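You operate a simulated robot arm through the tools that you are given. There is no shell and no other tool.

Carry out the task below with a simulated two-armed robot. There is one attempt and no reset: what you move stays moved.

## Task
Press the grey grommet and orange reflector home in the hand press and lay the plate beside the other one.
Fine: Dial on LOW; pull the table out for the plate and push it in again. Where these are worked on the way, their far stop is far enough and under half their travel is too little: press table.

It is judged by the outcome, as a careful person would: the job done as asked, and still so three seconds after it is handed in. It fails if anything else is knocked over, pushed out of place, dropped, spilled or broken.

## Robot
Two 7-joint arms with fingered hands on one trunk that stands fixed in place. Base frame: the origin is at the foot of the trunk, x ahead of it, y to its left, z up. Units: mm, degrees, N and s.
The left shoulder is at [60, 166, 989], the right one opposite. With the tool pointing down near the work surface each hand reaches from about 360 to 860 mm from the base axis, measured 20 degrees to its own side. Payload 5 kg a hand.
The tool frame of a hand sits at the grasp point between the pads (the TCP): z along the fingers, y along the line on which they close. The tips reach 32 mm beyond it. The gripper opens to 160 mm. The gripper's body begins 89 mm behind the TCP. The gripper is a hand of 3 fingers: y runs from the thumb to the fingers, the wrist lies at [0, 0, -267] in the tool frame, and closing takes about 1.5 s.
Orientation is that of the tool frame in the base frame, as a unit quaternion [x, y, z, w]. With the fingers straight down and closing along the base's y, the tool's x points along the base's -x, its y along +y and its z along -z.

## Interface
- The arms move only by the tool step_arm. It takes "left_increments", "right_increments" or both (then of equal length, played together; a hand with none holds still); each is a list of rows, each an object of numbers (a shift or turn left out is 0, a gripper value left out holds the last): "x", "y", "z": the shift along the base's x, y, z in mm; "rx", "ry", "rz": the turn, a rotation vector about the base's x, y, z in degrees. In form: [{"x": .., "y": .., "z": .., "rx": .., "ry": .., "rz": ..}, ...]. A call has 1 to 20 rows; each row is the pose to reach, as a shift and turn from the pose commanded when the call began. "left_fingers" and "right_fingers" are, for a hand that has rows, the closure, from 0 (fully open) to 1 (shut), set as the call begins (left out, the last holds). A row lasts 0.2 s, in which the tool goes at most 50 mm and 8.6 degrees; a call with a longer step from one row to the next is refused whole, and so is a gripper value outside its range. Where a pose cannot be reached the arm comes as near as it can. A force on the tool above 60 N (or 10 N above the force at the start of the call, whichever is more), or a blocked arm, ends the call early, and 0.2 s more pass. Each finger travels about 45 mm/s and halts on what it meets, pressing with about 24 N; the grip force reading is that of the motor and also rises with nothing between the fingers. The clock runs only during rows and for 0.2 s after the last one: add rows that repeat a pose to give the fingers time. The reply holds the time, the measured pose of the TCP, the force on the tool along the base axes, the opening and the grip force, in the units named above and with some noise, with the torque about the TCP (base axes, N m) and any sound that the robot's microphone picked up.
- Cameras (640 x 400 px; columns grow to the right, rows downward): "scene" is now at [57.4, 1, 1650.8]; the picture's right is [0.02, -1.00, 0.00], its down [-0.55, -0.01, -0.84] and it looks along [0.84, 0.01, -0.55] (base axes); focal length 332 px, centre (320, 200). "left" rides on the left gripper at [-65, -4, -116] in its tool frame; the picture's right is [0.06, -1.00, 0.00], its down [0.87, 0.05, -0.49] and it looks along [0.49, 0.03, 0.87] (tool axes); focal length 261 px, centre (320, 200). "right" rides on the right gripper at [65, -4, -116] in its tool frame; the picture's right is [0.06, 1.00, 0.00], its down [-0.87, 0.05, -0.49] and it looks along [-0.49, 0.03, 0.87] (tool axes); focal length 261 px, centre (320, 200). There is no depth. A picture from a camera that has moved, and an enlarged one, comes with that camera's place and axes in the base frame and with its lens.
- camera(camera): a new picture of that camera. No time passes.
- slide_trunk(by): slides the trunk up (or, below 0, down) by that many mm; the arms and the scene camera ride with it, the base frame stays. It gives what a move gives, with no picture.
- set_fingers(finger1, finger2, thumb_bend, hand): sets how far each is bent, from 0 (flat) to 1 (curled in); at 0.3 the hand is open as for a grip, at 0.7 the pads meet at the TCP. One left out holds its place. A second passes; each finger stops where it meets its share of the squeeze, and holds until it gets a number again. A gripper value or a shape takes the hand back. It gives what a move gives, with no picture; readings hold the bend of each and the force on the fingers (four entries, about 0 where the hand has none), thumb and palm.
- grasp_type(shape, hand): the hand has 3 fingers and takes this shape, open, in about a second: jaw (thumb against the fingers, like two jaws); tri (thumb and two fingers); tip (a fingertip pinch); poke (one finger out to press); point (the index stretched); flat (the hand flat); cup (the hand cupped); fist (a fist). The gripper value then closes the fingers along that shape, each until it touches; the sizes above hold for jaw. It gives what a move gives, with no picture.
- pan_tilt(pan, tilt): turns the head with the scene camera to pan (to the left, within 86 degrees either way) and tilt (down, from -29 to 69), counted from straight ahead of the robot. It gives what a move gives.
- close_up(camera, box): a new picture of the part [left, top, right, bottom] of that camera's present view, enlarged. No time passes.
- close_job(): hands the job in; it is judged then, once.

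Places have to be worked out from the pictures, the camera data and where the tool is seen. Open the grippers and draw the arms clear of the work before you hand the job in, unless the task says otherwise.

The tools are called after "Emit:" as name(argument=value, ...) on one line, values as JSON. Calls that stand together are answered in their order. step_arm: Moves the arms, as the interface text tells. Its arguments: {"type":"object","properties":{"left_increments":{"type":"array"},"left_fingers":{"type":"number"},"right_increments":{"type":"array"},"right_fingers":{"type":"number"}},"required":[]} The other tools are called the same way: slide_trunk (by) slides the trunk up or down; grasp_type (shape, hand) gives the hand a shape; set_fingers (finger1, finger2, thumb_bend, hand) moves the fingers one by one; pan_tilt (pan, tilt) turns the head that bears the scene camera; camera (camera) takes a picture; close_up (camera, box) takes an enlarged picture of a part of a camera's view; close_job () hands the job in.

At the start:

```text
t: 0.0
left_tcp_pos: [484.9, 218.5, 1454.8]
left_ee_rot: [0.0, 1.0, 0.0, 0.0]
left_contact_force: [0.1, -0.5, 0.7]
left_torque: [0.0, 0.0, 0.01]
left_gripper_width: 159.9
left_grip_force: 0.1
left_shape: jaw
left_bend: [0.3, 0.3, 0.3]
left_finger forces: [0.0, 0.1, 0.1, 0.1, 0.0, 0.0]
right_tcp_pos: [420.3, -162.5, 1455.0]
right_ee_rot: [0.0, 1.0, 0.0, 0.0]
right_contact_force: [0.1, 0.3, -0.2]
right_torque: [0.05, -0.01, 0.0]
right_gripper_width: 159.8
right_grip_force: 0.1
right_shape: jaw
right_bend: [0.3, 0.3, 0.3]
right_finger forces: [0.0, 0.0, 0.0, 0.0, 0.1, 0.1]
trunk travel left (down, up): [-538.0, 52.0]
head pan, tilt: [0.9, 33.1]
```

scene: 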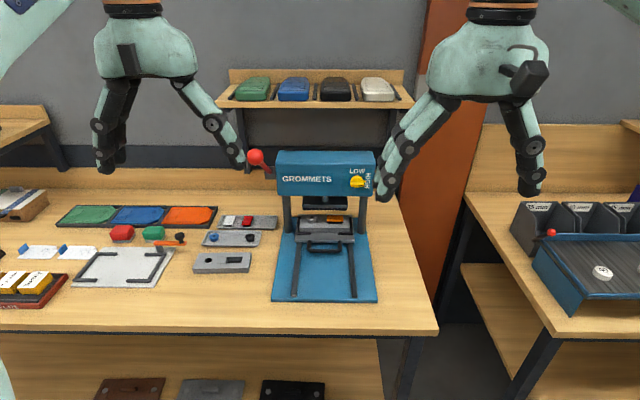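
right: 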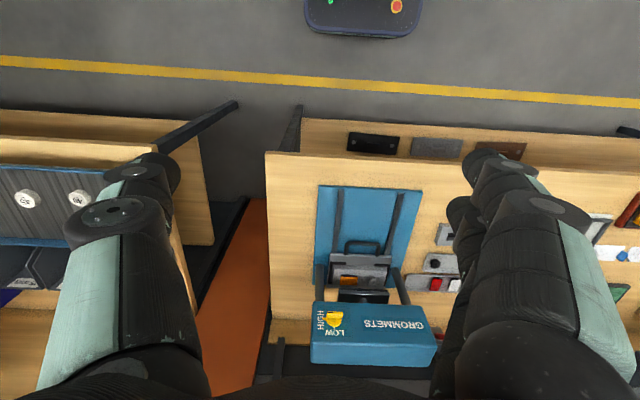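
left: 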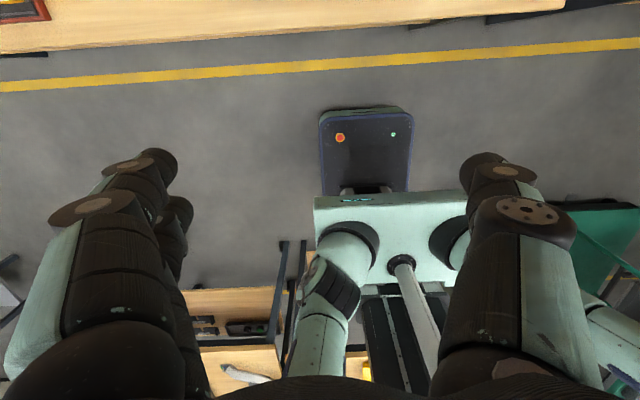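

I'll start by looking closely at the press and the parts on the bench.

Emit:
close_up(camera="scene", box=[240, 130, 400, 310])

Emit:
close_up(camera="scene", box=[50, 190, 290, 300])

Emit:
close_up(camera="scene", box=[0, 180, 180, 310])

```text
2.22 times, centred on (320, 220) of scene
camera zoom: at [57.4, 1.0, 1650.8], right [0.02, -1.0, 0.0], down [-0.55, -0.01, -0.84], along [0.84, 0.01, -0.55], focal length 737 px, centre (320, 156)
```

zoom: 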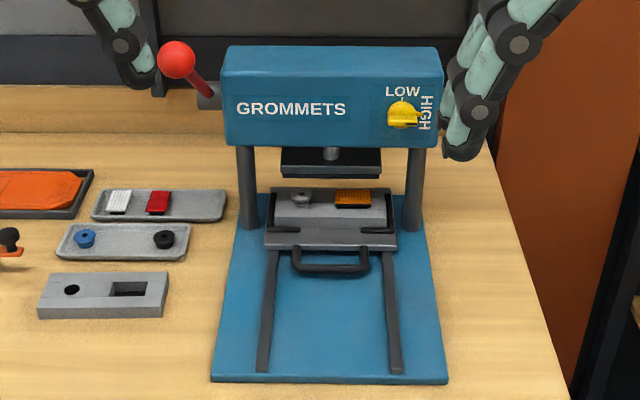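

```text
2.67 times, centred on (170, 245) of scene
camera zoom: at [57.4, 1.0, 1650.8], right [0.02, -1.0, 0.0], down [-0.55, -0.01, -0.84], along [0.84, 0.01, -0.55], focal length 884 px, centre (720, 80)
```

zoom: 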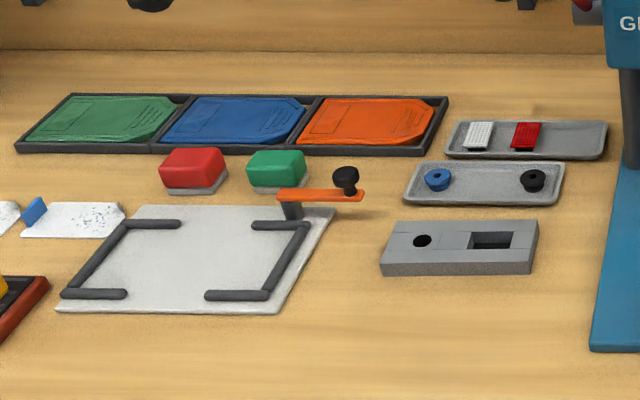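

```text
3.08 times, centred on (90, 245) of scene
camera zoom: at [57.4, 1.0, 1650.8], right [0.02, -1.0, 0.0], down [-0.55, -0.01, -0.84], along [0.84, 0.01, -0.55], focal length 1020 px, centre (1028, 62)
```

zoom: 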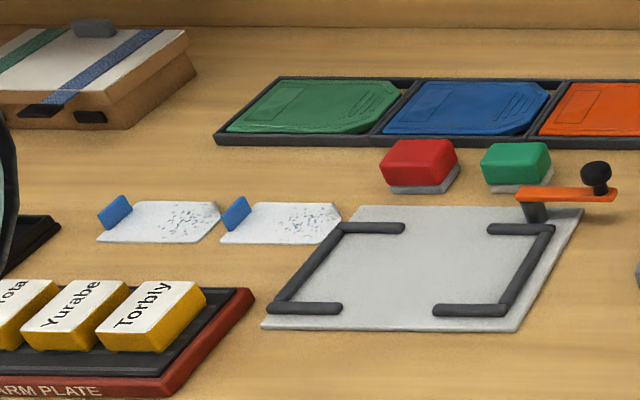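

I'll zoom further on the dial, the table and the empty plate, and check the lower shelf.

Emit:
close_up(camera="scene", box=[325, 155, 389, 195])

Emit:
close_up(camera="scene", box=[280, 190, 376, 260])

Emit:
close_up(camera="scene", box=[184, 210, 280, 280])

Emit:
close_up(camera="scene", box=[80, 340, 340, 400])

Emit:
close_up(camera="scene", box=[236, 140, 300, 180])

```text
10.00 times, centred on (357, 175) of scene
camera zoom: at [57.4, 1.0, 1650.8], right [0.02, -1.0, 0.0], down [-0.55, -0.01, -0.84], along [0.84, 0.01, -0.55], focal length 3316 px, centre (-50, 450)
```

zoom: 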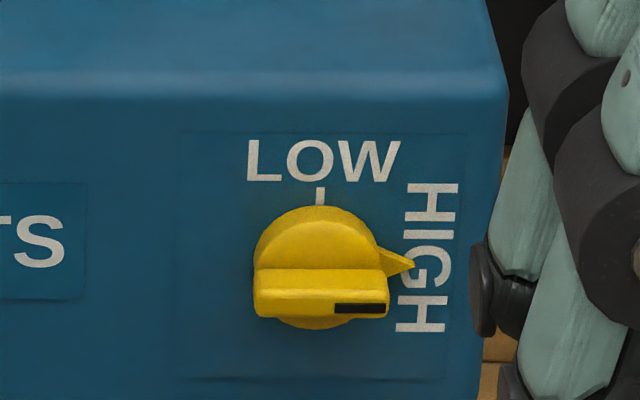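

```text
5.71 times, centred on (328, 225) of scene
camera zoom: at [57.4, 1.0, 1650.8], right [0.02, -1.0, 0.0], down [-0.55, -0.01, -0.84], along [0.84, 0.01, -0.55], focal length 1895 px, centre (274, 57)
```

zoom: 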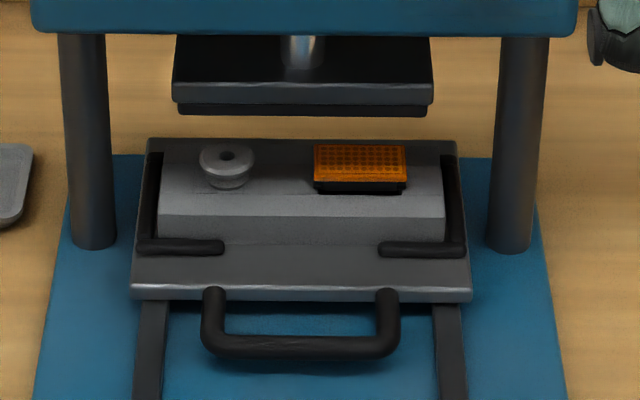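

```text
5.71 times, centred on (232, 245) of scene
camera zoom: at [57.4, 1.0, 1650.8], right [0.02, -1.0, 0.0], down [-0.55, -0.01, -0.84], along [0.84, 0.01, -0.55], focal length 1895 px, centre (823, -57)
```

zoom: 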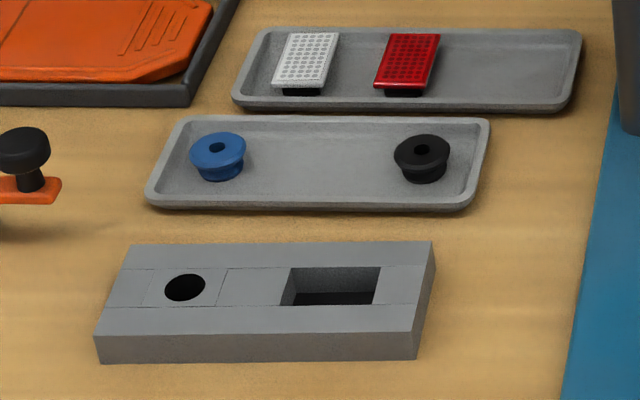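

```text
2.46 times, centred on (210, 370) of scene
camera zoom: at [57.4, 1.0, 1650.8], right [0.02, -1.0, 0.0], down [-0.55, -0.01, -0.84], along [0.84, 0.01, -0.55], focal length 816 px, centre (591, -218)
```

zoom: 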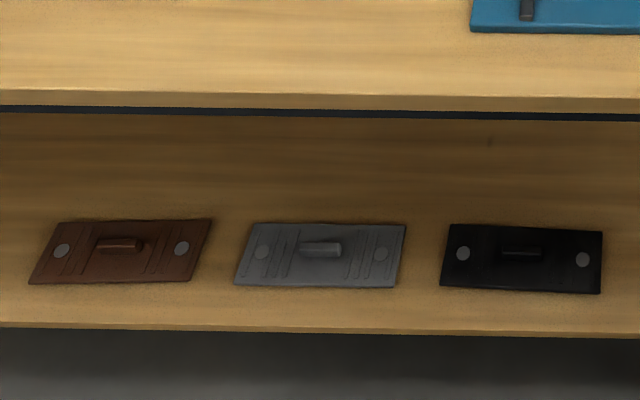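

```text
10.00 times, centred on (268, 160) of scene
camera zoom: at [57.4, 1.0, 1650.8], right [0.02, -1.0, 0.0], down [-0.55, -0.01, -0.84], along [0.84, 0.01, -0.55], focal length 3316 px, centre (840, 600)
```

zoom: 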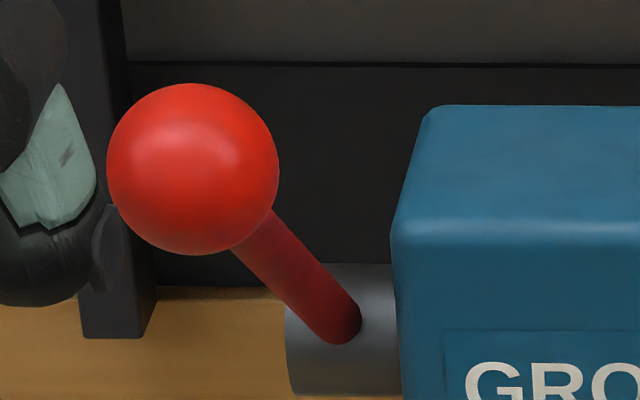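

The dial points at HIGH, the table seems to be in with the plate loaded, and the plate with empty holes is left of the press. I'll turn the left hand forward to get a second view of the press and draw the right hand aside.

Emit:
step_arm(left_increments=[{"ry": -8}, {"x": 10, "ry": -16}, {"x": 20, "ry": -24}, {"x": 30, "z": -10, "ry": -32}, {"x": 40, "z": -20, "ry": -40}, {"x": 50, "z": -30, "ry": -48}, {"x": 60, "z": -40, "ry": -56}, {"x": 70, "z": -50, "ry": -64}, {"x": 80, "z": -60, "ry": -72}, {"x": 90, "z": -70, "ry": -80}, {"x": 100, "z": -80, "ry": -88}, {"x": 110, "z": -90, "ry": -90}], right_increments=[{"y": -20}, {"y": -40}, {"y": -60}, {"y": -80}, {"y": -100}, {"y": -120}, {"y": -140}, {"y": -160}, {"y": -180}, {"y": -180}, {"y": -180}, {"y": -180}])

```text
t: 2.8
left_tcp_pos: [543.3, 473.5, 1340.3]
left_ee_rot: [-0.172, 0.701, 0.175, 0.669]
left_contact_force: [-0.9, -0.8, 0.9]
left_torque: [0.02, 0.03, -0.05]
left_gripper_width: 160.0
left_grip_force: 0.0
left_shape: jaw
left_bend: [0.3, 0.3, 0.3]
left_finger forces: [0.0, 0.0, 0.0, 0.0, 0.1, 0.1]
left hand out of reach, approached as far as the arm can: row 10
right_tcp_pos: [421.2, -341.2, 1454.6]
right_ee_rot: [0.0, 1.0, -0.001, 0.0]
right_contact_force: [-1.3, 0.3, -0.4]
right_torque: [0.02, -0.04, -0.05]
right_gripper_width: 160.1
right_grip_force: 0.1
right_shape: jaw
right_bend: [0.3, 0.3, 0.3]
right_finger forces: [0.0, 0.0, 0.0, 0.0, 0.0, 0.0]
trunk travel left (down, up): [-538.0, 52.0]
head pan, tilt: [0.9, 33.1]
stopped in row 12 (left hand): the arm was blocked; the commanded pose is now the measured one
```

The left arm could not fold that far back, so it ended up off to the side. I'll look from here.

Emit:
camera(camera="scene")

Emit:
camera(camera="left")

Emit:
camera(camera="right")

```text
taken
camera scene: at [56.9, 1.3, 1650.8], right [0.02, -1.0, 0.0], down [-0.55, -0.01, -0.84], along [0.84, 0.01, -0.55], focal length 332 px, centre (320, 200)
```

scene: 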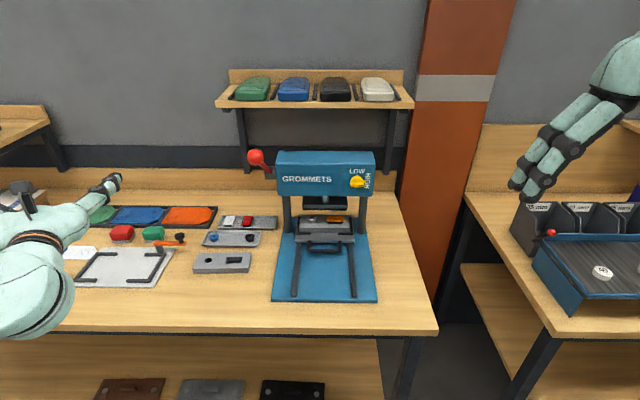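

```text
taken
camera left: at [447.8, 415.4, 1410.8], right [0.47, -0.88, -0.08], down [-0.5, -0.19, -0.85], along [0.73, 0.44, -0.53], focal length 261 px, centre (320, 200)
```

left: 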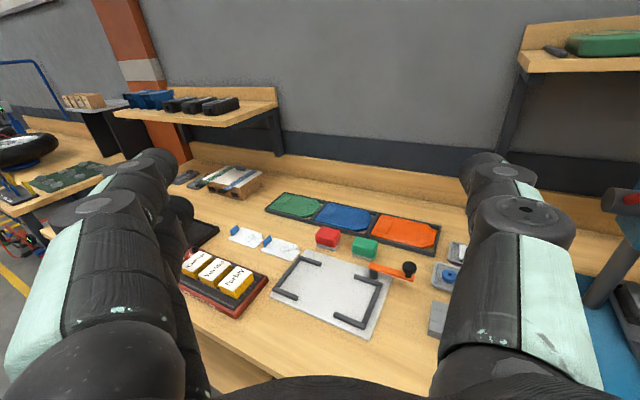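

```text
taken
camera right: at [355.7, -345.5, 1569.6], right [-0.06, 1.0, 0.0], down [0.87, 0.05, 0.49], along [0.49, 0.03, -0.87], focal length 261 px, centre (320, 200)
```

right: 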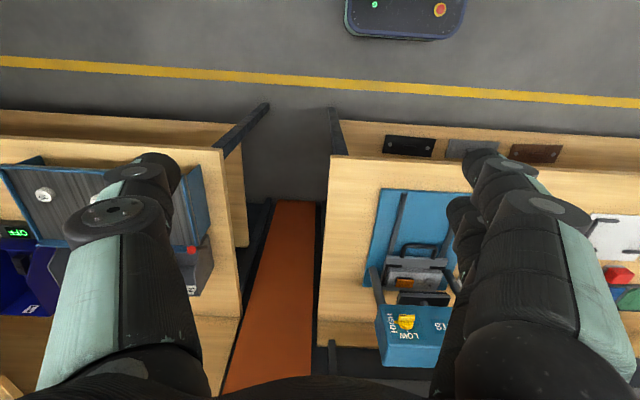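

I'll swing the left hand round to face the press and move it forward so that the wrist stays well clear of the trunk.

Emit:
step_arm(left_increments=[{"x": 20, "y": -20}, {"x": 40, "y": -40, "rz": -5}, {"x": 60, "y": -60, "rz": -10}, {"x": 80, "y": -90, "rz": -15}, {"x": 100, "y": -120, "rz": -20}, {"x": 110, "y": -150, "rz": -25}, {"x": 120, "y": -180, "rz": -28}, {"x": 120, "y": -200, "rz": -28}])

```text
t: 4.6
left_tcp_pos: [664.8, 272.9, 1343.3]
left_ee_rot: [0.004, 0.723, 0.008, 0.691]
left_contact_force: [-0.4, 0.0, -0.1]
left_torque: [0.01, 0.0, 0.02]
left_gripper_width: 160.0
left_grip_force: 0.2
left_shape: jaw
left_bend: [0.3, 0.3, 0.3]
left_finger forces: [0.0, 0.0, 0.1, 0.0, 0.0, 0.0]
right_tcp_pos: [420.2, -342.0, 1453.2]
right_ee_rot: [0.0, 1.0, 0.001, 0.0]
right_contact_force: [-0.7, -0.4, -0.2]
right_torque: [0.04, 0.0, -0.02]
right_gripper_width: 160.1
right_grip_force: 0.1
right_shape: jaw
right_bend: [0.3, 0.3, 0.3]
right_finger forces: [0.0, 0.0, 0.0, 0.1, 0.0, 0.0]
trunk travel left (down, up): [-538.0, 52.0]
head pan, tilt: [0.9, 33.1]
```

The left hand now points forward. I'll take its view of the press.

Emit:
camera(camera="left")

Emit:
camera(camera="scene")

```text
taken
camera left: at [552.2, 266.5, 1412.8], right [0.0, -1.0, -0.08], down [-0.53, 0.07, -0.85], along [0.85, 0.04, -0.53], focal length 261 px, centre (320, 200)
```

left: 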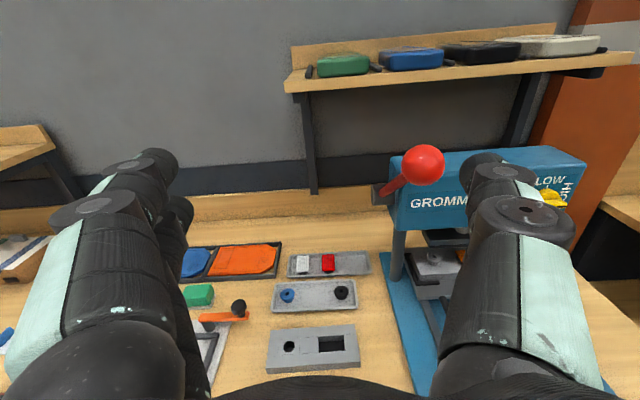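

```text
taken
camera scene: at [56.7, 0.0, 1650.8], right [0.02, -1.0, 0.0], down [-0.55, -0.01, -0.84], along [0.84, 0.01, -0.55], focal length 332 px, centre (320, 200)
```

scene: 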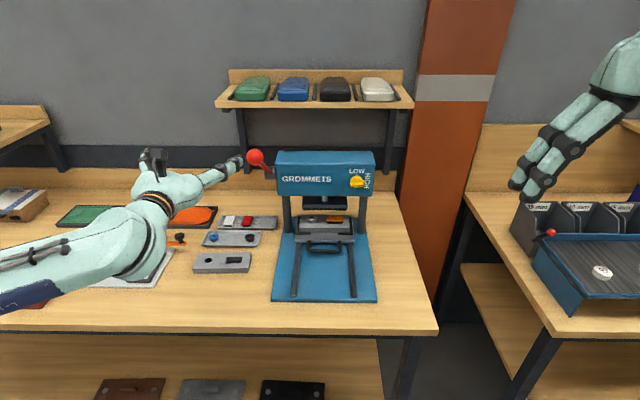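

From both views the lever ball is near [801, 169, 1290] with its hub near [998, 165, 1138], and the dial is near [905, -97, 1160]. I'll bring the right hand in front of the dial, pointing forward.

Emit:
step_arm(right_increments=[{"x": 20, "y": 10, "z": -15}, {"x": 45, "y": 25, "z": -30}, {"x": 75, "y": 40, "z": -45}, {"x": 105, "y": 55, "z": -60, "ry": -4}, {"x": 135, "y": 70, "z": -75, "ry": -10}, {"x": 160, "y": 85, "z": -90, "ry": -17}, {"x": 180, "y": 100, "z": -105, "ry": -24}, {"x": 200, "y": 115, "z": -120, "ry": -31}, {"x": 215, "y": 130, "z": -135, "ry": -38}, {"x": 230, "y": 145, "z": -150, "ry": -45}, {"x": 245, "y": 160, "z": -165, "ry": -52}, {"x": 260, "y": 175, "z": -180, "ry": -59}, {"x": 270, "y": 190, "z": -195, "ry": -66}, {"x": 280, "y": 205, "z": -210, "ry": -73}, {"x": 280, "y": 220, "z": -225, "ry": -80}, {"x": 280, "y": 235, "z": -240, "ry": -85}, {"x": 280, "y": 245, "z": -255, "ry": -90}])

```text
t: 8.2
left_tcp_pos: [662.7, 272.2, 1342.7]
left_ee_rot: [0.003, 0.722, 0.008, 0.692]
left_contact_force: [-0.3, -1.6, -0.5]
left_torque: [0.02, 0.0, 0.17]
left_gripper_width: 160.0
left_grip_force: 0.1
left_shape: jaw
left_bend: [0.3, 0.3, 0.3]
left_finger forces: [0.0, 0.1, 0.0, 0.0, 0.0, 0.0]
right_tcp_pos: [688.5, -107.7, 1251.0]
right_ee_rot: [-0.009, 0.754, -0.007, 0.657]
right_contact_force: [-2.9, 8.3, 2.6]
right_torque: [-0.08, 0.26, -0.73]
right_gripper_width: 160.0
right_grip_force: 0.0
right_shape: jaw
right_bend: [0.3, 0.3, 0.3]
right_finger forces: [0.0, 0.0, 0.0, 0.0, 0.0, 0.0]
right hand out of reach, approached as far as the arm can: row 16, 17
trunk travel left (down, up): [-538.0, 52.0]
head pan, tilt: [0.9, 33.1]
```

The right arm stopped a little short and feels some side load; I'll check the picture.

Emit:
camera(camera="scene")

Emit:
camera(camera="right")

Emit:
camera(camera="left")

```text
taken
camera scene: at [57.3, -0.8, 1650.8], right [0.02, -1.0, 0.0], down [-0.55, -0.01, -0.84], along [0.84, 0.01, -0.55], focal length 332 px, centre (320, 200)
```

scene: 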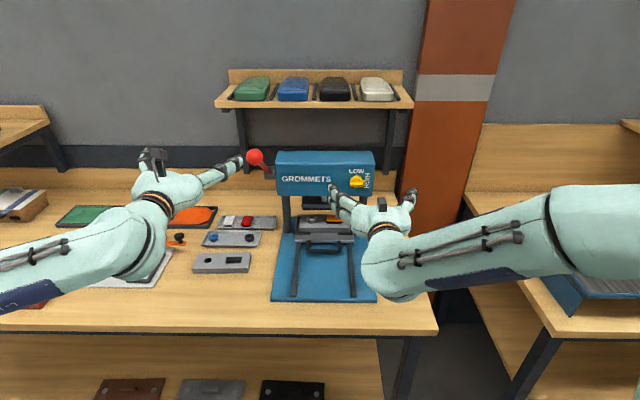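

```text
taken
camera right: at [565.1, -112.9, 1201.1], right [-0.01, 1.0, -0.08], down [-0.37, 0.07, 0.93], along [0.93, 0.04, 0.37], focal length 261 px, centre (320, 200)
```

right: 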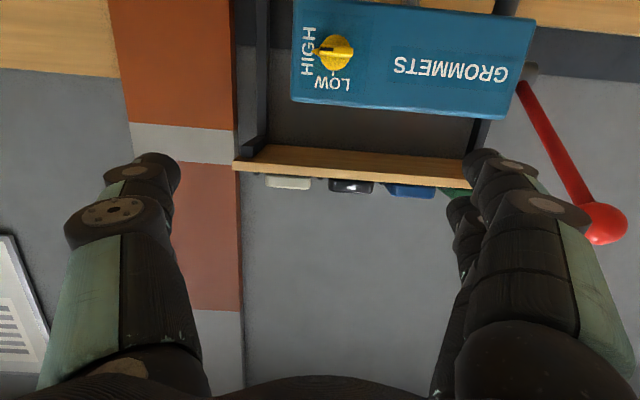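

```text
taken
camera left: at [552.6, 265.8, 1413.0], right [0.0, -1.0, -0.08], down [-0.53, 0.07, -0.85], along [0.85, 0.04, -0.53], focal length 261 px, centre (320, 200)
```

left: 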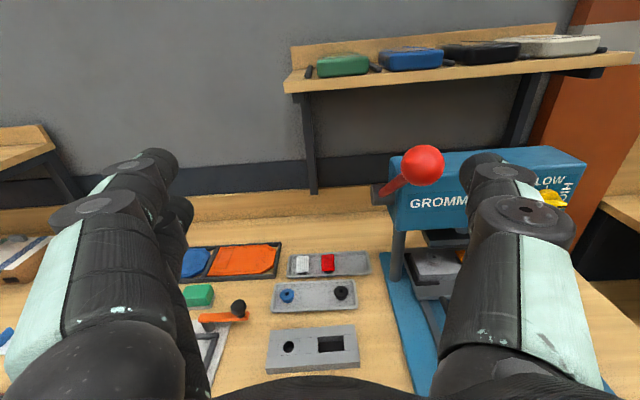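

The right view fixes the dial at about [912, -97, 1156]. I'll straighten the right hand and move it to dial height, still short of it.

Emit:
step_arm(right_increments=[{"x": 30, "z": -15}, {"x": 60, "z": -30}, {"x": 80, "z": -43}, {"x": 80, "z": -43}])

```text
t: 9.2
left_tcp_pos: [664.4, 274.2, 1342.3]
left_ee_rot: [0.003, 0.722, 0.008, 0.692]
left_contact_force: [0.3, -0.9, 0.7]
left_torque: [0.01, 0.04, -0.01]
left_gripper_width: 159.9
left_grip_force: 0.2
left_shape: jaw
left_bend: [0.3, 0.3, 0.3]
left_finger forces: [0.0, 0.1, 0.0, 0.1, 0.0, 0.0]
right_tcp_pos: [742.4, -117.5, 1257.4]
right_ee_rot: [-0.007, 0.754, -0.009, 0.656]
right_contact_force: [0.7, 0.0, -0.2]
right_torque: [0.01, 0.0, 0.01]
right_gripper_width: 160.2
right_grip_force: 0.0
right_shape: jaw
right_bend: [0.3, 0.3, 0.3]
right_finger forces: [0.0, 0.0, 0.0, 0.0, 0.0, 0.0]
right hand out of reach, approached as far as the arm can: row 1, 2, 3, 4
trunk travel left (down, up): [-538.0, 52.0]
head pan, tilt: [0.9, 33.1]
```

That height seems out of reach with the trunk this high, so I'll lower the trunk; both hands are clear of the press in x.

Emit:
slide_trunk(by=-120)

```text
t: 10.7
left_tcp_pos: [663.3, 273.6, 1222.6]
left_ee_rot: [0.002, 0.722, 0.008, 0.692]
left_contact_force: [-0.3, 0.1, -0.4]
left_torque: [0.01, -0.03, 0.03]
left_gripper_width: 160.0
left_grip_force: 0.0
left_shape: jaw
left_bend: [0.3, 0.3, 0.3]
left_finger forces: [0.0, 0.1, 0.0, 0.0, 0.0, 0.1]
right_tcp_pos: [742.4, -118.1, 1136.8]
right_ee_rot: [-0.009, 0.754, -0.008, 0.656]
right_contact_force: [-0.2, -0.7, -0.5]
right_torque: [0.03, -0.01, 0.03]
right_gripper_width: 159.7
right_grip_force: 0.1
right_shape: jaw
right_bend: [0.3, 0.3, 0.3]
right_finger forces: [0.1, 0.0, 0.1, 0.0, 0.0, 0.0]
trunk travel left (down, up): [-418.0, 172.0]
head pan, tilt: [0.9, 33.1]
```

Now I'll command a small upward move of the right hand to see where it settles.

Emit:
step_arm(right_increments=[{"z": 40}, {"z": 80}, {"z": 120}, {"z": 120}])

```text
t: 11.7
left_tcp_pos: [666.0, 273.6, 1222.7]
left_ee_rot: [0.003, 0.722, 0.007, 0.692]
left_contact_force: [0.4, 0.7, 0.0]
left_torque: [0.02, -0.01, -0.03]
left_gripper_width: 160.1
left_grip_force: 0.1
left_shape: jaw
left_bend: [0.3, 0.3, 0.3]
left_finger forces: [0.0, 0.1, 0.0, 0.0, 0.0, 0.0]
right_tcp_pos: [740.1, -119.9, 1257.4]
right_ee_rot: [-0.007, 0.754, -0.01, 0.656]
right_contact_force: [0.5, 0.5, -0.2]
right_torque: [0.01, -0.04, 0.0]
right_gripper_width: 159.7
right_grip_force: 0.0
right_shape: jaw
right_bend: [0.3, 0.3, 0.3]
right_finger forces: [0.0, 0.0, 0.1, 0.0, 0.1, 0.2]
trunk travel left (down, up): [-418.0, 172.0]
head pan, tilt: [0.9, 33.1]
```

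The commanded pose now follows the measured one. I'll go down to dial height, level the hand, and begin the roll so that the fingers will close vertically.

Emit:
step_arm(right_increments=[{"z": -25, "y": 5, "ry": -2}, {"z": -50, "y": 10, "ry": -4}, {"z": -75, "y": 15, "ry": -6}, {"z": -101, "y": 22, "ry": -8}, {"z": -101, "y": 22, "ry": -8}])

```text
t: 12.9
left_tcp_pos: [664.1, 273.8, 1223.1]
left_ee_rot: [0.003, 0.722, 0.008, 0.692]
left_contact_force: [-0.3, -0.5, 0.5]
left_torque: [0.0, 0.02, 0.01]
left_gripper_width: 160.0
left_grip_force: 0.0
left_shape: jaw
left_bend: [0.3, 0.3, 0.3]
left_finger forces: [0.0, 0.0, 0.0, 0.0, 0.0, 0.1]
right_tcp_pos: [742.6, -108.2, 1191.7]
right_ee_rot: [-0.007, 0.724, -0.01, 0.69]
right_contact_force: [-0.8, -0.1, -1.4]
right_torque: [0.02, 0.01, 0.03]
right_gripper_width: 160.0
right_grip_force: 0.0
right_shape: jaw
right_bend: [0.3, 0.3, 0.3]
right_finger forces: [0.0, 0.0, 0.0, 0.0, 0.1, 0.1]
right hand out of reach, approached as far as the arm can: row 3, 4, 5
trunk travel left (down, up): [-418.0, 172.0]
head pan, tilt: [0.9, 33.1]
```

Lowering the trunk helps. I'll first raise the left hand so its elbow keeps clear of the bench, then lower further.

Emit:
step_arm(left_increments=[{"z": 30}, {"z": 60}, {"z": 90}, {"z": 120}, {"z": 150}, {"z": 150}])

Emit:
slide_trunk(by=-100)

Emit:
camera(camera="scene")

```text
t: 14.3
left_tcp_pos: [664.2, 274.4, 1371.2]
left_ee_rot: [0.003, 0.722, 0.008, 0.691]
left_contact_force: [-0.5, -0.1, 0.4]
left_torque: [0.02, -0.02, -0.01]
left_gripper_width: 160.3
left_grip_force: 0.0
left_shape: jaw
left_bend: [0.3, 0.3, 0.3]
left_finger forces: [0.1, 0.0, 0.1, 0.0, 0.1, 0.0]
right_tcp_pos: [741.6, -106.8, 1191.0]
right_ee_rot: [-0.008, 0.725, -0.01, 0.689]
right_contact_force: [0.0, 0.1, -0.4]
right_torque: [0.01, -0.01, 0.02]
right_gripper_width: 160.1
right_grip_force: 0.1
right_shape: jaw
right_bend: [0.3, 0.3, 0.3]
right_finger forces: [0.0, 0.0, 0.1, 0.0, 0.0, 0.1]
trunk travel left (down, up): [-418.0, 172.0]
head pan, tilt: [0.9, 33.1]
```

```text
t: 15.6
left_tcp_pos: [663.4, 273.7, 1272.2]
left_ee_rot: [0.003, 0.722, 0.008, 0.692]
left_contact_force: [0.2, 0.3, -0.5]
left_torque: [0.01, 0.05, 0.01]
left_gripper_width: 160.0
left_grip_force: 0.0
left_shape: jaw
left_bend: [0.3, 0.3, 0.3]
left_finger forces: [0.0, 0.0, 0.0, 0.0, 0.0, 0.0]
right_tcp_pos: [742.3, -107.8, 1091.9]
right_ee_rot: [-0.006, 0.724, -0.01, 0.69]
right_contact_force: [0.4, -0.5, 0.5]
right_torque: [0.02, 0.0, -0.01]
right_gripper_width: 159.8
right_grip_force: 0.0
right_shape: jaw
right_bend: [0.3, 0.3, 0.3]
right_finger forces: [0.0, 0.0, 0.0, 0.0, 0.0, 0.0]
trunk travel left (down, up): [-318.0, 272.0]
head pan, tilt: [0.9, 33.1]
```

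```text
taken
camera scene: at [57.2, 1.0, 1430.9], right [0.02, -1.0, 0.0], down [-0.55, -0.01, -0.84], along [0.84, 0.01, -0.55], focal length 332 px, centre (320, 200)
```

scene: 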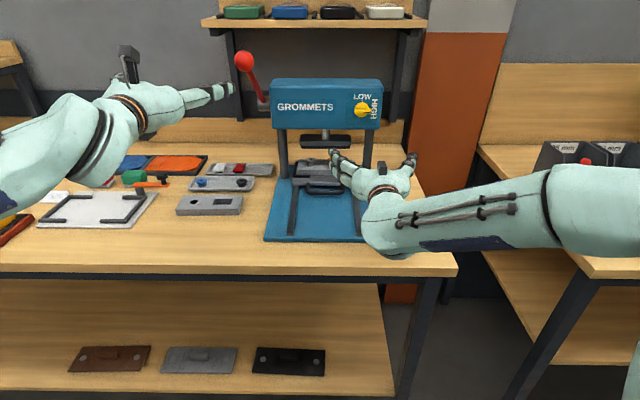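

Clear. Now I'll level the right hand at dial height, then roll it 90 degrees in the next call.

Emit:
step_arm(right_increments=[{"z": 20, "y": 3, "ry": -1}, {"z": 40, "y": 6, "ry": -2}, {"z": 64, "y": 11, "ry": -3}, {"z": 64, "y": 11, "ry": -3}])

Emit:
step_arm(right_increments=[{"rx": 8}, {"rx": 16}, {"rx": 24}, {"rx": 32}, {"rx": 40}, {"rx": 48}, {"rx": 56}, {"rx": 64}, {"rx": 72}, {"rx": 80}, {"rx": 88}, {"rx": 90}, {"rx": 90}])

Emit:
camera(camera="right")

Emit:
camera(camera="scene")

```text
t: 16.6
left_tcp_pos: [663.8, 274.4, 1271.5]
left_ee_rot: [0.002, 0.722, 0.008, 0.692]
left_contact_force: [-0.8, 0.3, 0.9]
left_torque: [0.0, 0.0, 0.01]
left_gripper_width: 159.9
left_grip_force: 0.1
left_shape: jaw
left_bend: [0.3, 0.3, 0.3]
left_finger forces: [0.0, 0.0, 0.0, 0.0, 0.0, 0.1]
right_tcp_pos: [742.2, -97.0, 1157.9]
right_ee_rot: [-0.008, 0.706, -0.01, 0.708]
right_contact_force: [0.1, -0.2, -1.1]
right_torque: [0.03, -0.01, 0.03]
right_gripper_width: 159.9
right_grip_force: 0.1
right_shape: jaw
right_bend: [0.3, 0.3, 0.3]
right_finger forces: [0.1, 0.1, 0.0, 0.1, 0.0, 0.1]
trunk travel left (down, up): [-318.0, 272.0]
head pan, tilt: [0.9, 33.1]
```

```text
t: 19.4
left_tcp_pos: [663.1, 273.7, 1271.2]
left_ee_rot: [0.002, 0.721, 0.008, 0.693]
left_contact_force: [-0.5, -0.2, 0.1]
left_torque: [-0.01, -0.01, 0.0]
left_gripper_width: 160.0
left_grip_force: 0.1
left_shape: jaw
left_bend: [0.3, 0.3, 0.3]
left_finger forces: [0.0, 0.0, 0.0, 0.1, 0.1, 0.0]
right_tcp_pos: [743.0, -97.7, 1154.2]
right_ee_rot: [0.496, 0.507, 0.493, 0.504]
right_contact_force: [-0.6, 0.5, -0.8]
right_torque: [0.01, -0.03, 0.03]
right_gripper_width: 160.3
right_grip_force: 0.1
right_shape: jaw
right_bend: [0.3, 0.3, 0.3]
right_finger forces: [0.0, 0.1, 0.1, 0.0, 0.0, 0.0]
trunk travel left (down, up): [-318.0, 272.0]
head pan, tilt: [0.9, 33.1]
```

```text
taken
camera right: at [626.8, -31.8, 1149.8], right [0.01, 0.08, 1.0], down [-0.49, -0.87, 0.08], along [0.87, -0.49, 0.04], focal length 261 px, centre (320, 200)
```

right: 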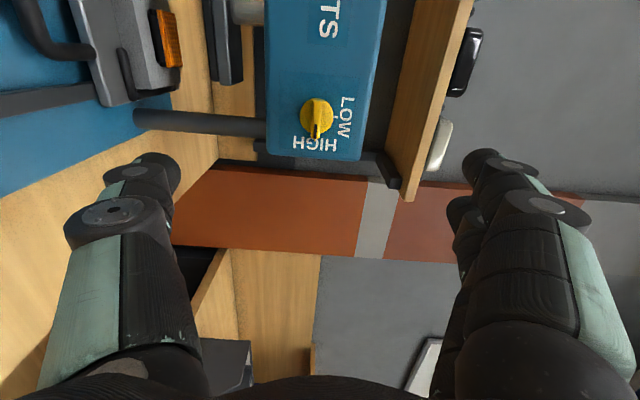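

```text
taken
camera scene: at [57.4, 1.1, 1430.8], right [0.02, -1.0, 0.0], down [-0.55, -0.01, -0.84], along [0.84, 0.01, -0.55], focal length 332 px, centre (320, 200)
```

scene: 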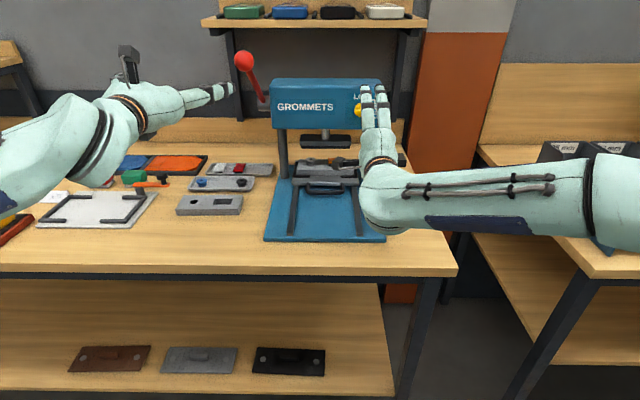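

The roll worked and the hand is aligned on the knob. I'll enlarge the knob to get its exact place and proportions.

Emit:
close_up(camera="right", box=[272, 80, 368, 140])

Emit:
close_up(camera="scene", box=[340, 80, 404, 120])

Emit:
camera(camera="left")

```text
6.67 times, centred on (320, 110) of right
camera zoom: at [626.8, -31.8, 1149.8], right [0.01, 0.08, 1.0], down [-0.49, -0.87, 0.08], along [0.87, -0.49, 0.04], focal length 1738 px, centre (320, 800)
```

zoom: 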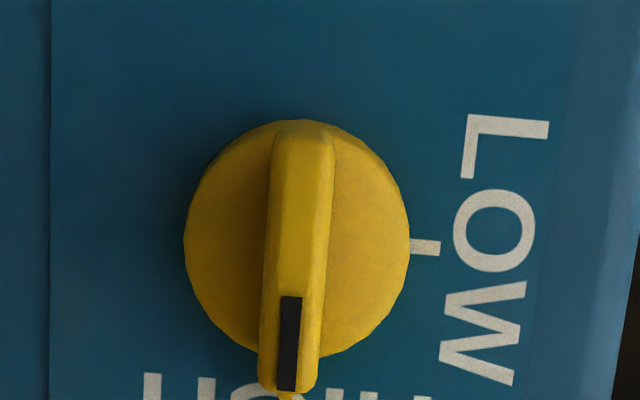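

```text
10.00 times, centred on (372, 100) of scene
camera zoom: at [57.4, 1.1, 1430.8], right [0.02, -1.0, 0.0], down [-0.55, -0.01, -0.84], along [0.84, 0.01, -0.55], focal length 3316 px, centre (-200, 1200)
```

zoom: 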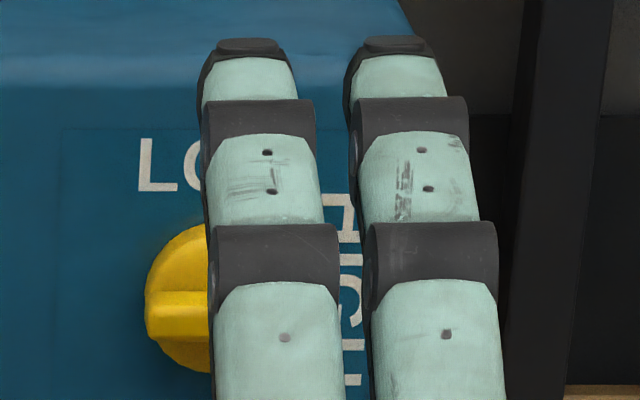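

```text
taken
camera left: at [552.1, 267.9, 1341.4], right [0.0, -1.0, -0.08], down [-0.53, 0.06, -0.85], along [0.85, 0.04, -0.53], focal length 261 px, centre (320, 200)
```

left: 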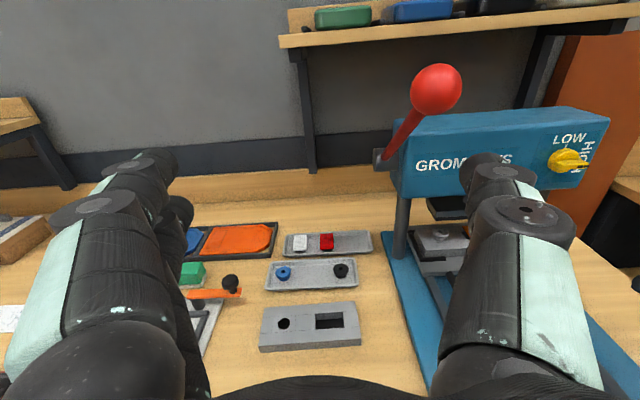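

The bar of the knob sits about [908, -93, 1152], 42 mm long and 10 mm wide. I'll part-close the fingers and approach to look again.

Emit:
step_arm(right_increments=[{"x": 10, "y": 4}, {"x": 25, "y": 4}, {"x": 40, "y": 4}, {"x": 55, "y": 4}, {"x": 70, "y": 4}, {"x": 80, "y": 4}, {"x": 90, "y": 4}, {"x": 100, "y": 4}, {"x": 100, "y": 4}], right_fingers=0.78)

Emit:
camera(camera="right")

Emit:
close_up(camera="left", box=[512, 120, 640, 200])

```text
t: 21.4
left_tcp_pos: [663.6, 273.5, 1271.3]
left_ee_rot: [0.003, 0.723, 0.008, 0.691]
left_contact_force: [0.1, -0.8, -0.1]
left_torque: [-0.01, -0.03, 0.02]
left_gripper_width: 160.2
left_grip_force: 0.1
left_shape: jaw
left_bend: [0.3, 0.3, 0.3]
left_finger forces: [0.1, 0.0, 0.1, 0.0, 0.0, 0.0]
right_tcp_pos: [841.8, -92.5, 1155.9]
right_ee_rot: [0.496, 0.506, 0.493, 0.505]
right_contact_force: [0.7, 0.0, 0.2]
right_torque: [-0.02, 0.0, 0.0]
right_gripper_width: 35.5
right_grip_force: 0.1
right_shape: jaw
right_bend: [0.73, 0.73, 0.7]
right_finger forces: [0.0, 0.0, 0.0, 0.0, 0.1, 0.0]
trunk travel left (down, up): [-318.0, 272.0]
head pan, tilt: [0.9, 33.1]
```

```text
taken
camera right: at [727.0, -27.0, 1149.5], right [0.01, 0.09, 1.0], down [-0.49, -0.87, 0.08], along [0.87, -0.49, 0.04], focal length 261 px, centre (320, 200)
```

right: 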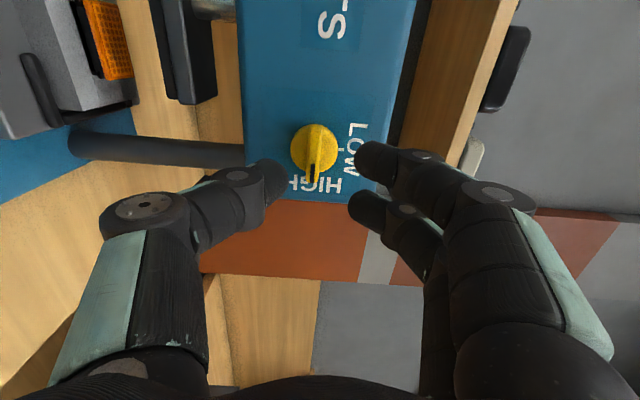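

```text
5.00 times, centred on (576, 160) of left
camera zoom: at [552.1, 267.9, 1341.5], right [0.0, -1.0, -0.08], down [-0.53, 0.06, -0.85], along [0.85, 0.04, -0.53], focal length 1303 px, centre (-960, 400)
```

zoom: 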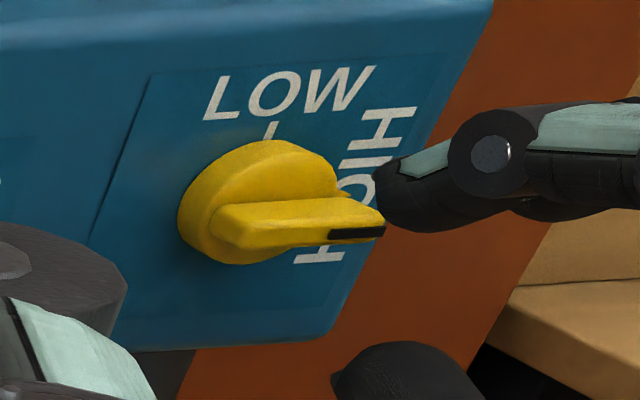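

The fingers straddle the bar, a few mm high. I'll drop 4 mm, narrow the gap, and advance gently.

Emit:
step_arm(right_increments=[{"z": -4}, {"z": -4, "x": 5}, {"z": -4, "x": 10}, {"z": -4, "x": 15}, {"z": -4, "x": 20}, {"z": -4, "x": 25}, {"z": -4, "x": 30}, {"z": -4, "x": 30}], right_fingers=0.84)

Emit:
camera(camera="right")

Emit:
close_up(camera="left", box=[512, 120, 640, 200])

```text
t: 23.2
left_tcp_pos: [665.0, 274.9, 1272.4]
left_ee_rot: [0.002, 0.722, 0.008, 0.692]
left_contact_force: [-0.3, -0.8, 0.6]
left_torque: [0.02, -0.02, -0.03]
left_gripper_width: 160.1
left_grip_force: 0.1
left_shape: jaw
left_bend: [0.3, 0.3, 0.3]
left_finger forces: [0.1, 0.0, 0.0, 0.1, 0.0, 0.0]
right_tcp_pos: [871.7, -92.8, 1149.7]
right_ee_rot: [0.495, 0.507, 0.492, 0.505]
right_contact_force: [0.2, 0.4, -0.6]
right_torque: [0.0, -0.01, 0.02]
right_gripper_width: 26.2
right_grip_force: 0.0
right_shape: jaw
right_bend: [0.73, 0.73, 0.7]
right_finger forces: [0.1, 0.0, 0.1, 0.1, 0.1, 0.0]
trunk travel left (down, up): [-318.0, 272.0]
head pan, tilt: [0.9, 33.1]
```

```text
taken
camera right: at [756.7, -27.6, 1145.4], right [0.01, 0.09, 1.0], down [-0.49, -0.87, 0.08], along [0.87, -0.49, 0.04], focal length 261 px, centre (320, 200)
```

right: 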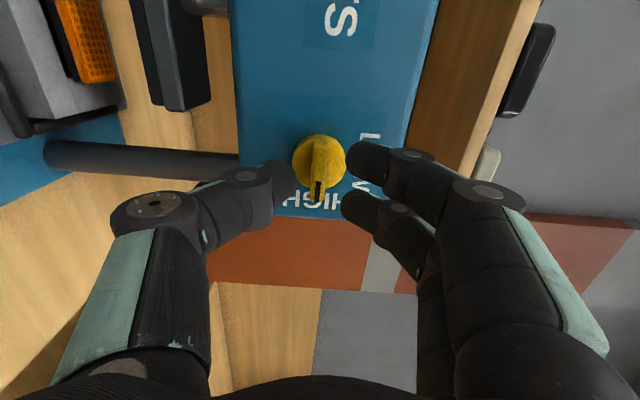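

```text
5.00 times, centred on (576, 160) of left
camera zoom: at [552.1, 268.0, 1341.4], right [0.0, -1.0, -0.08], down [-0.53, 0.06, -0.85], along [0.85, 0.04, -0.53], focal length 1303 px, centre (-960, 400)
```

zoom: 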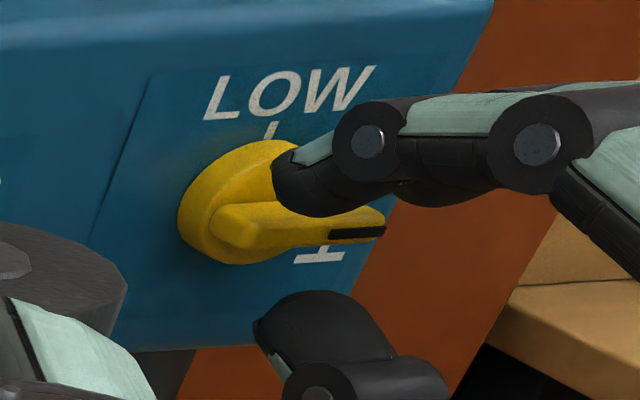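

The tips look close to the disc front with the bar between them. I'll creep forward a few mm and then close.

Emit:
step_arm(right_increments=[{"x": 2}, {"x": 4}, {"x": 6}, {"x": 6}])

Emit:
step_arm(right_increments=[{}, {}, {}, {}, {}], right_fingers=1.0)

Emit:
camera(camera="right")

Emit:
close_up(camera="left", box=[512, 120, 640, 200])

```text
t: 24.2
left_tcp_pos: [663.5, 273.9, 1270.9]
left_ee_rot: [0.002, 0.722, 0.008, 0.692]
left_contact_force: [-0.3, -0.2, -0.4]
left_torque: [0.0, -0.01, -0.01]
left_gripper_width: 160.2
left_grip_force: 0.0
left_shape: jaw
left_bend: [0.3, 0.3, 0.3]
left_finger forces: [0.1, 0.1, 0.0, 0.0, 0.0, 0.0]
right_tcp_pos: [879.1, -93.4, 1150.1]
right_ee_rot: [0.496, 0.507, 0.492, 0.505]
right_contact_force: [-0.1, -0.2, -0.2]
right_torque: [0.0, -0.01, -0.02]
right_gripper_width: 26.2
right_grip_force: 0.1
right_shape: jaw
right_bend: [0.73, 0.73, 0.7]
right_finger forces: [0.0, 0.0, 0.1, 0.1, 0.0, 0.1]
trunk travel left (down, up): [-318.0, 272.0]
head pan, tilt: [0.9, 33.1]
```

```text
t: 25.4
left_tcp_pos: [663.0, 274.8, 1272.2]
left_ee_rot: [0.003, 0.722, 0.008, 0.692]
left_contact_force: [-0.3, -0.1, -0.9]
left_torque: [0.0, 0.0, 0.01]
left_gripper_width: 159.8
left_grip_force: 0.0
left_shape: jaw
left_bend: [0.3, 0.3, 0.3]
left_finger forces: [0.0, 0.0, 0.0, 0.0, 0.0, 0.0]
right_tcp_pos: [876.4, -92.6, 1151.0]
right_ee_rot: [0.496, 0.506, 0.493, 0.505]
right_contact_force: [-10.1, -0.5, 2.7]
right_torque: [0.01, -0.09, -0.03]
right_gripper_width: 0.1
right_grip_force: 24.1
right_shape: jaw
right_bend: [0.71, 0.7, 0.71]
right_finger forces: [10.9, 12.6, 0.0, 0.0, 18.9, 0.1]
trunk travel left (down, up): [-318.0, 272.0]
head pan, tilt: [0.9, 33.1]
```

```text
taken
camera right: at [761.1, -27.7, 1146.6], right [0.0, 0.09, 1.0], down [-0.49, -0.87, 0.08], along [0.87, -0.49, 0.04], focal length 261 px, centre (320, 200)
```

right: 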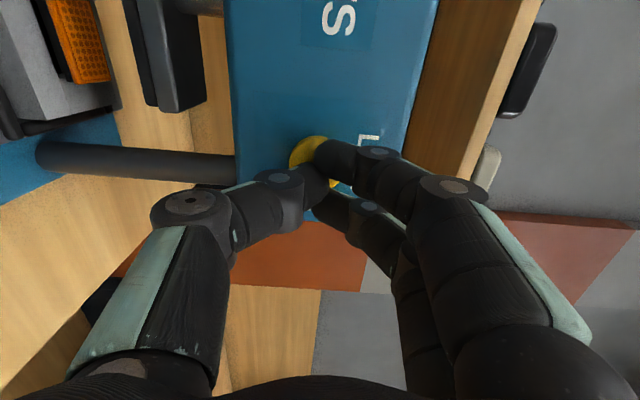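

```text
5.00 times, centred on (576, 160) of left
camera zoom: at [550.7, 267.9, 1342.1], right [0.0, -1.0, -0.08], down [-0.53, 0.06, -0.85], along [0.85, 0.04, -0.53], focal length 1303 px, centre (-960, 400)
```

zoom: 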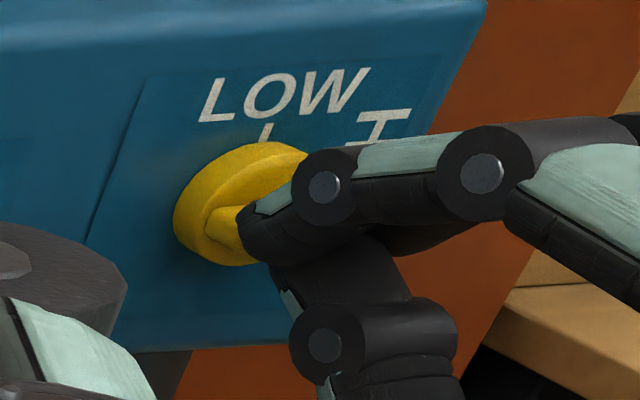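

The pads met fully and push on the knob front, so the bar isn't between them yet. I'll reopen, advance further and watch the force.

Emit:
step_arm(right_increments=[{"x": -4}, {"x": -4}, {"x": -4}, {"x": 0}, {"x": 4}, {"x": 8}, {"x": 12}, {"x": 15}, {"x": 15}], right_fingers=0.83)

Emit:
camera(camera="right")

Emit:
close_up(camera="left", box=[512, 120, 640, 200])

```text
t: 27.4
left_tcp_pos: [664.5, 273.6, 1272.3]
left_ee_rot: [0.003, 0.722, 0.007, 0.692]
left_contact_force: [0.5, 0.1, 0.0]
left_torque: [0.01, 0.01, -0.03]
left_gripper_width: 159.9
left_grip_force: 0.0
left_shape: jaw
left_bend: [0.3, 0.3, 0.3]
left_finger forces: [0.1, 0.0, 0.0, 0.0, 0.1, 0.1]
right_tcp_pos: [893.8, -92.7, 1151.7]
right_ee_rot: [0.496, 0.507, 0.491, 0.505]
right_contact_force: [0.5, 0.0, 0.1]
right_torque: [-0.02, 0.0, 0.0]
right_gripper_width: 26.7
right_grip_force: 0.0
right_shape: jaw
right_bend: [0.73, 0.73, 0.7]
right_finger forces: [0.0, 0.1, 0.0, 0.0, 0.1, 0.0]
trunk travel left (down, up): [-318.0, 272.0]
head pan, tilt: [0.9, 33.1]
```

```text
taken
camera right: at [777.7, -28.0, 1145.5], right [0.01, 0.09, 1.0], down [-0.49, -0.87, 0.08], along [0.87, -0.49, 0.04], focal length 261 px, centre (320, 200)
```

right: 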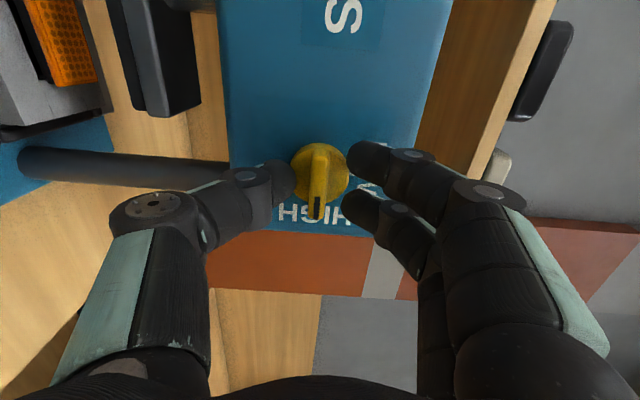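

```text
5.00 times, centred on (576, 160) of left
camera zoom: at [552.1, 268.0, 1341.4], right [0.0, -1.0, -0.08], down [-0.53, 0.06, -0.85], along [0.85, 0.04, -0.53], focal length 1303 px, centre (-960, 400)
```

zoom: 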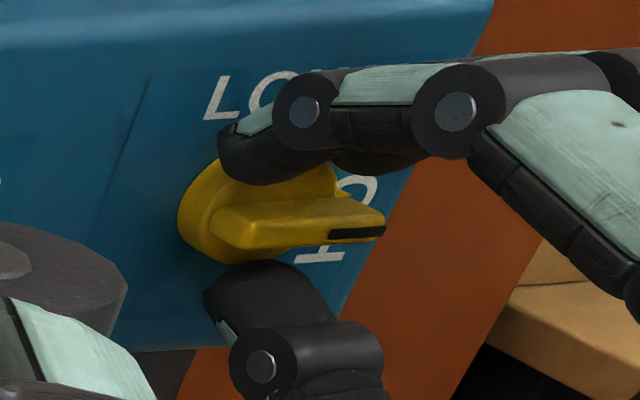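

Now the bar is clearly between thumb and fingers. I'll close on it.

Emit:
step_arm(right_increments=[{}, {}, {}, {}, {}], right_fingers=1.0)

Emit:
camera(camera="right")

Emit:
close_up(camera="left", box=[512, 120, 640, 200])

```text
t: 28.6
left_tcp_pos: [663.4, 275.0, 1272.1]
left_ee_rot: [0.003, 0.722, 0.008, 0.691]
left_contact_force: [0.7, 0.0, -0.3]
left_torque: [-0.01, 0.01, -0.03]
left_gripper_width: 160.1
left_grip_force: 0.1
left_shape: jaw
left_bend: [0.3, 0.3, 0.3]
left_finger forces: [0.0, 0.0, 0.1, 0.0, 0.0, 0.0]
right_tcp_pos: [892.7, -93.1, 1152.0]
right_ee_rot: [0.495, 0.507, 0.492, 0.506]
right_contact_force: [-2.2, 0.1, 2.2]
right_torque: [-0.01, -0.04, 0.02]
right_gripper_width: 15.0
right_grip_force: 23.7
right_shape: jaw
right_bend: [0.71, 0.71, 0.7]
right_finger forces: [11.4, 10.7, 0.1, 0.1, 21.3, 0.0]
trunk travel left (down, up): [-318.0, 272.0]
head pan, tilt: [0.9, 33.1]
```

```text
taken
camera right: at [777.2, -27.9, 1146.0], right [0.0, 0.09, 1.0], down [-0.49, -0.87, 0.08], along [0.87, -0.49, 0.04], focal length 261 px, centre (320, 200)
```

right: 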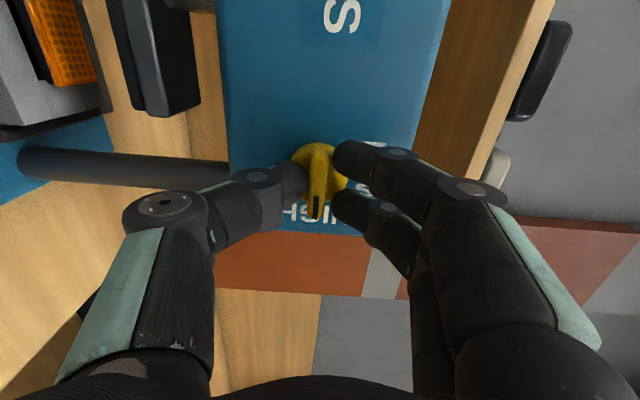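

```text
5.00 times, centred on (576, 160) of left
camera zoom: at [551.6, 268.0, 1341.7], right [0.0, -1.0, -0.08], down [-0.53, 0.06, -0.85], along [0.85, 0.04, -0.53], focal length 1303 px, centre (-960, 400)
```

zoom: 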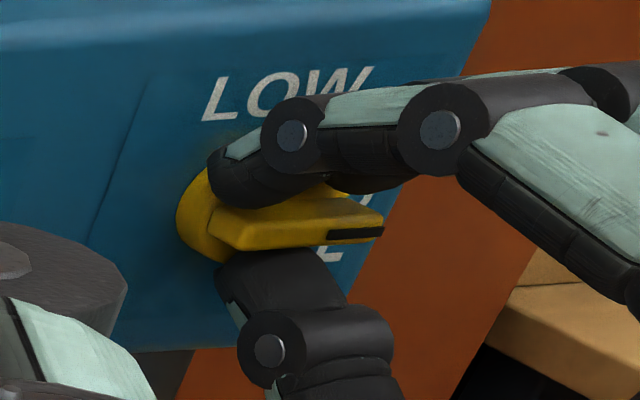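

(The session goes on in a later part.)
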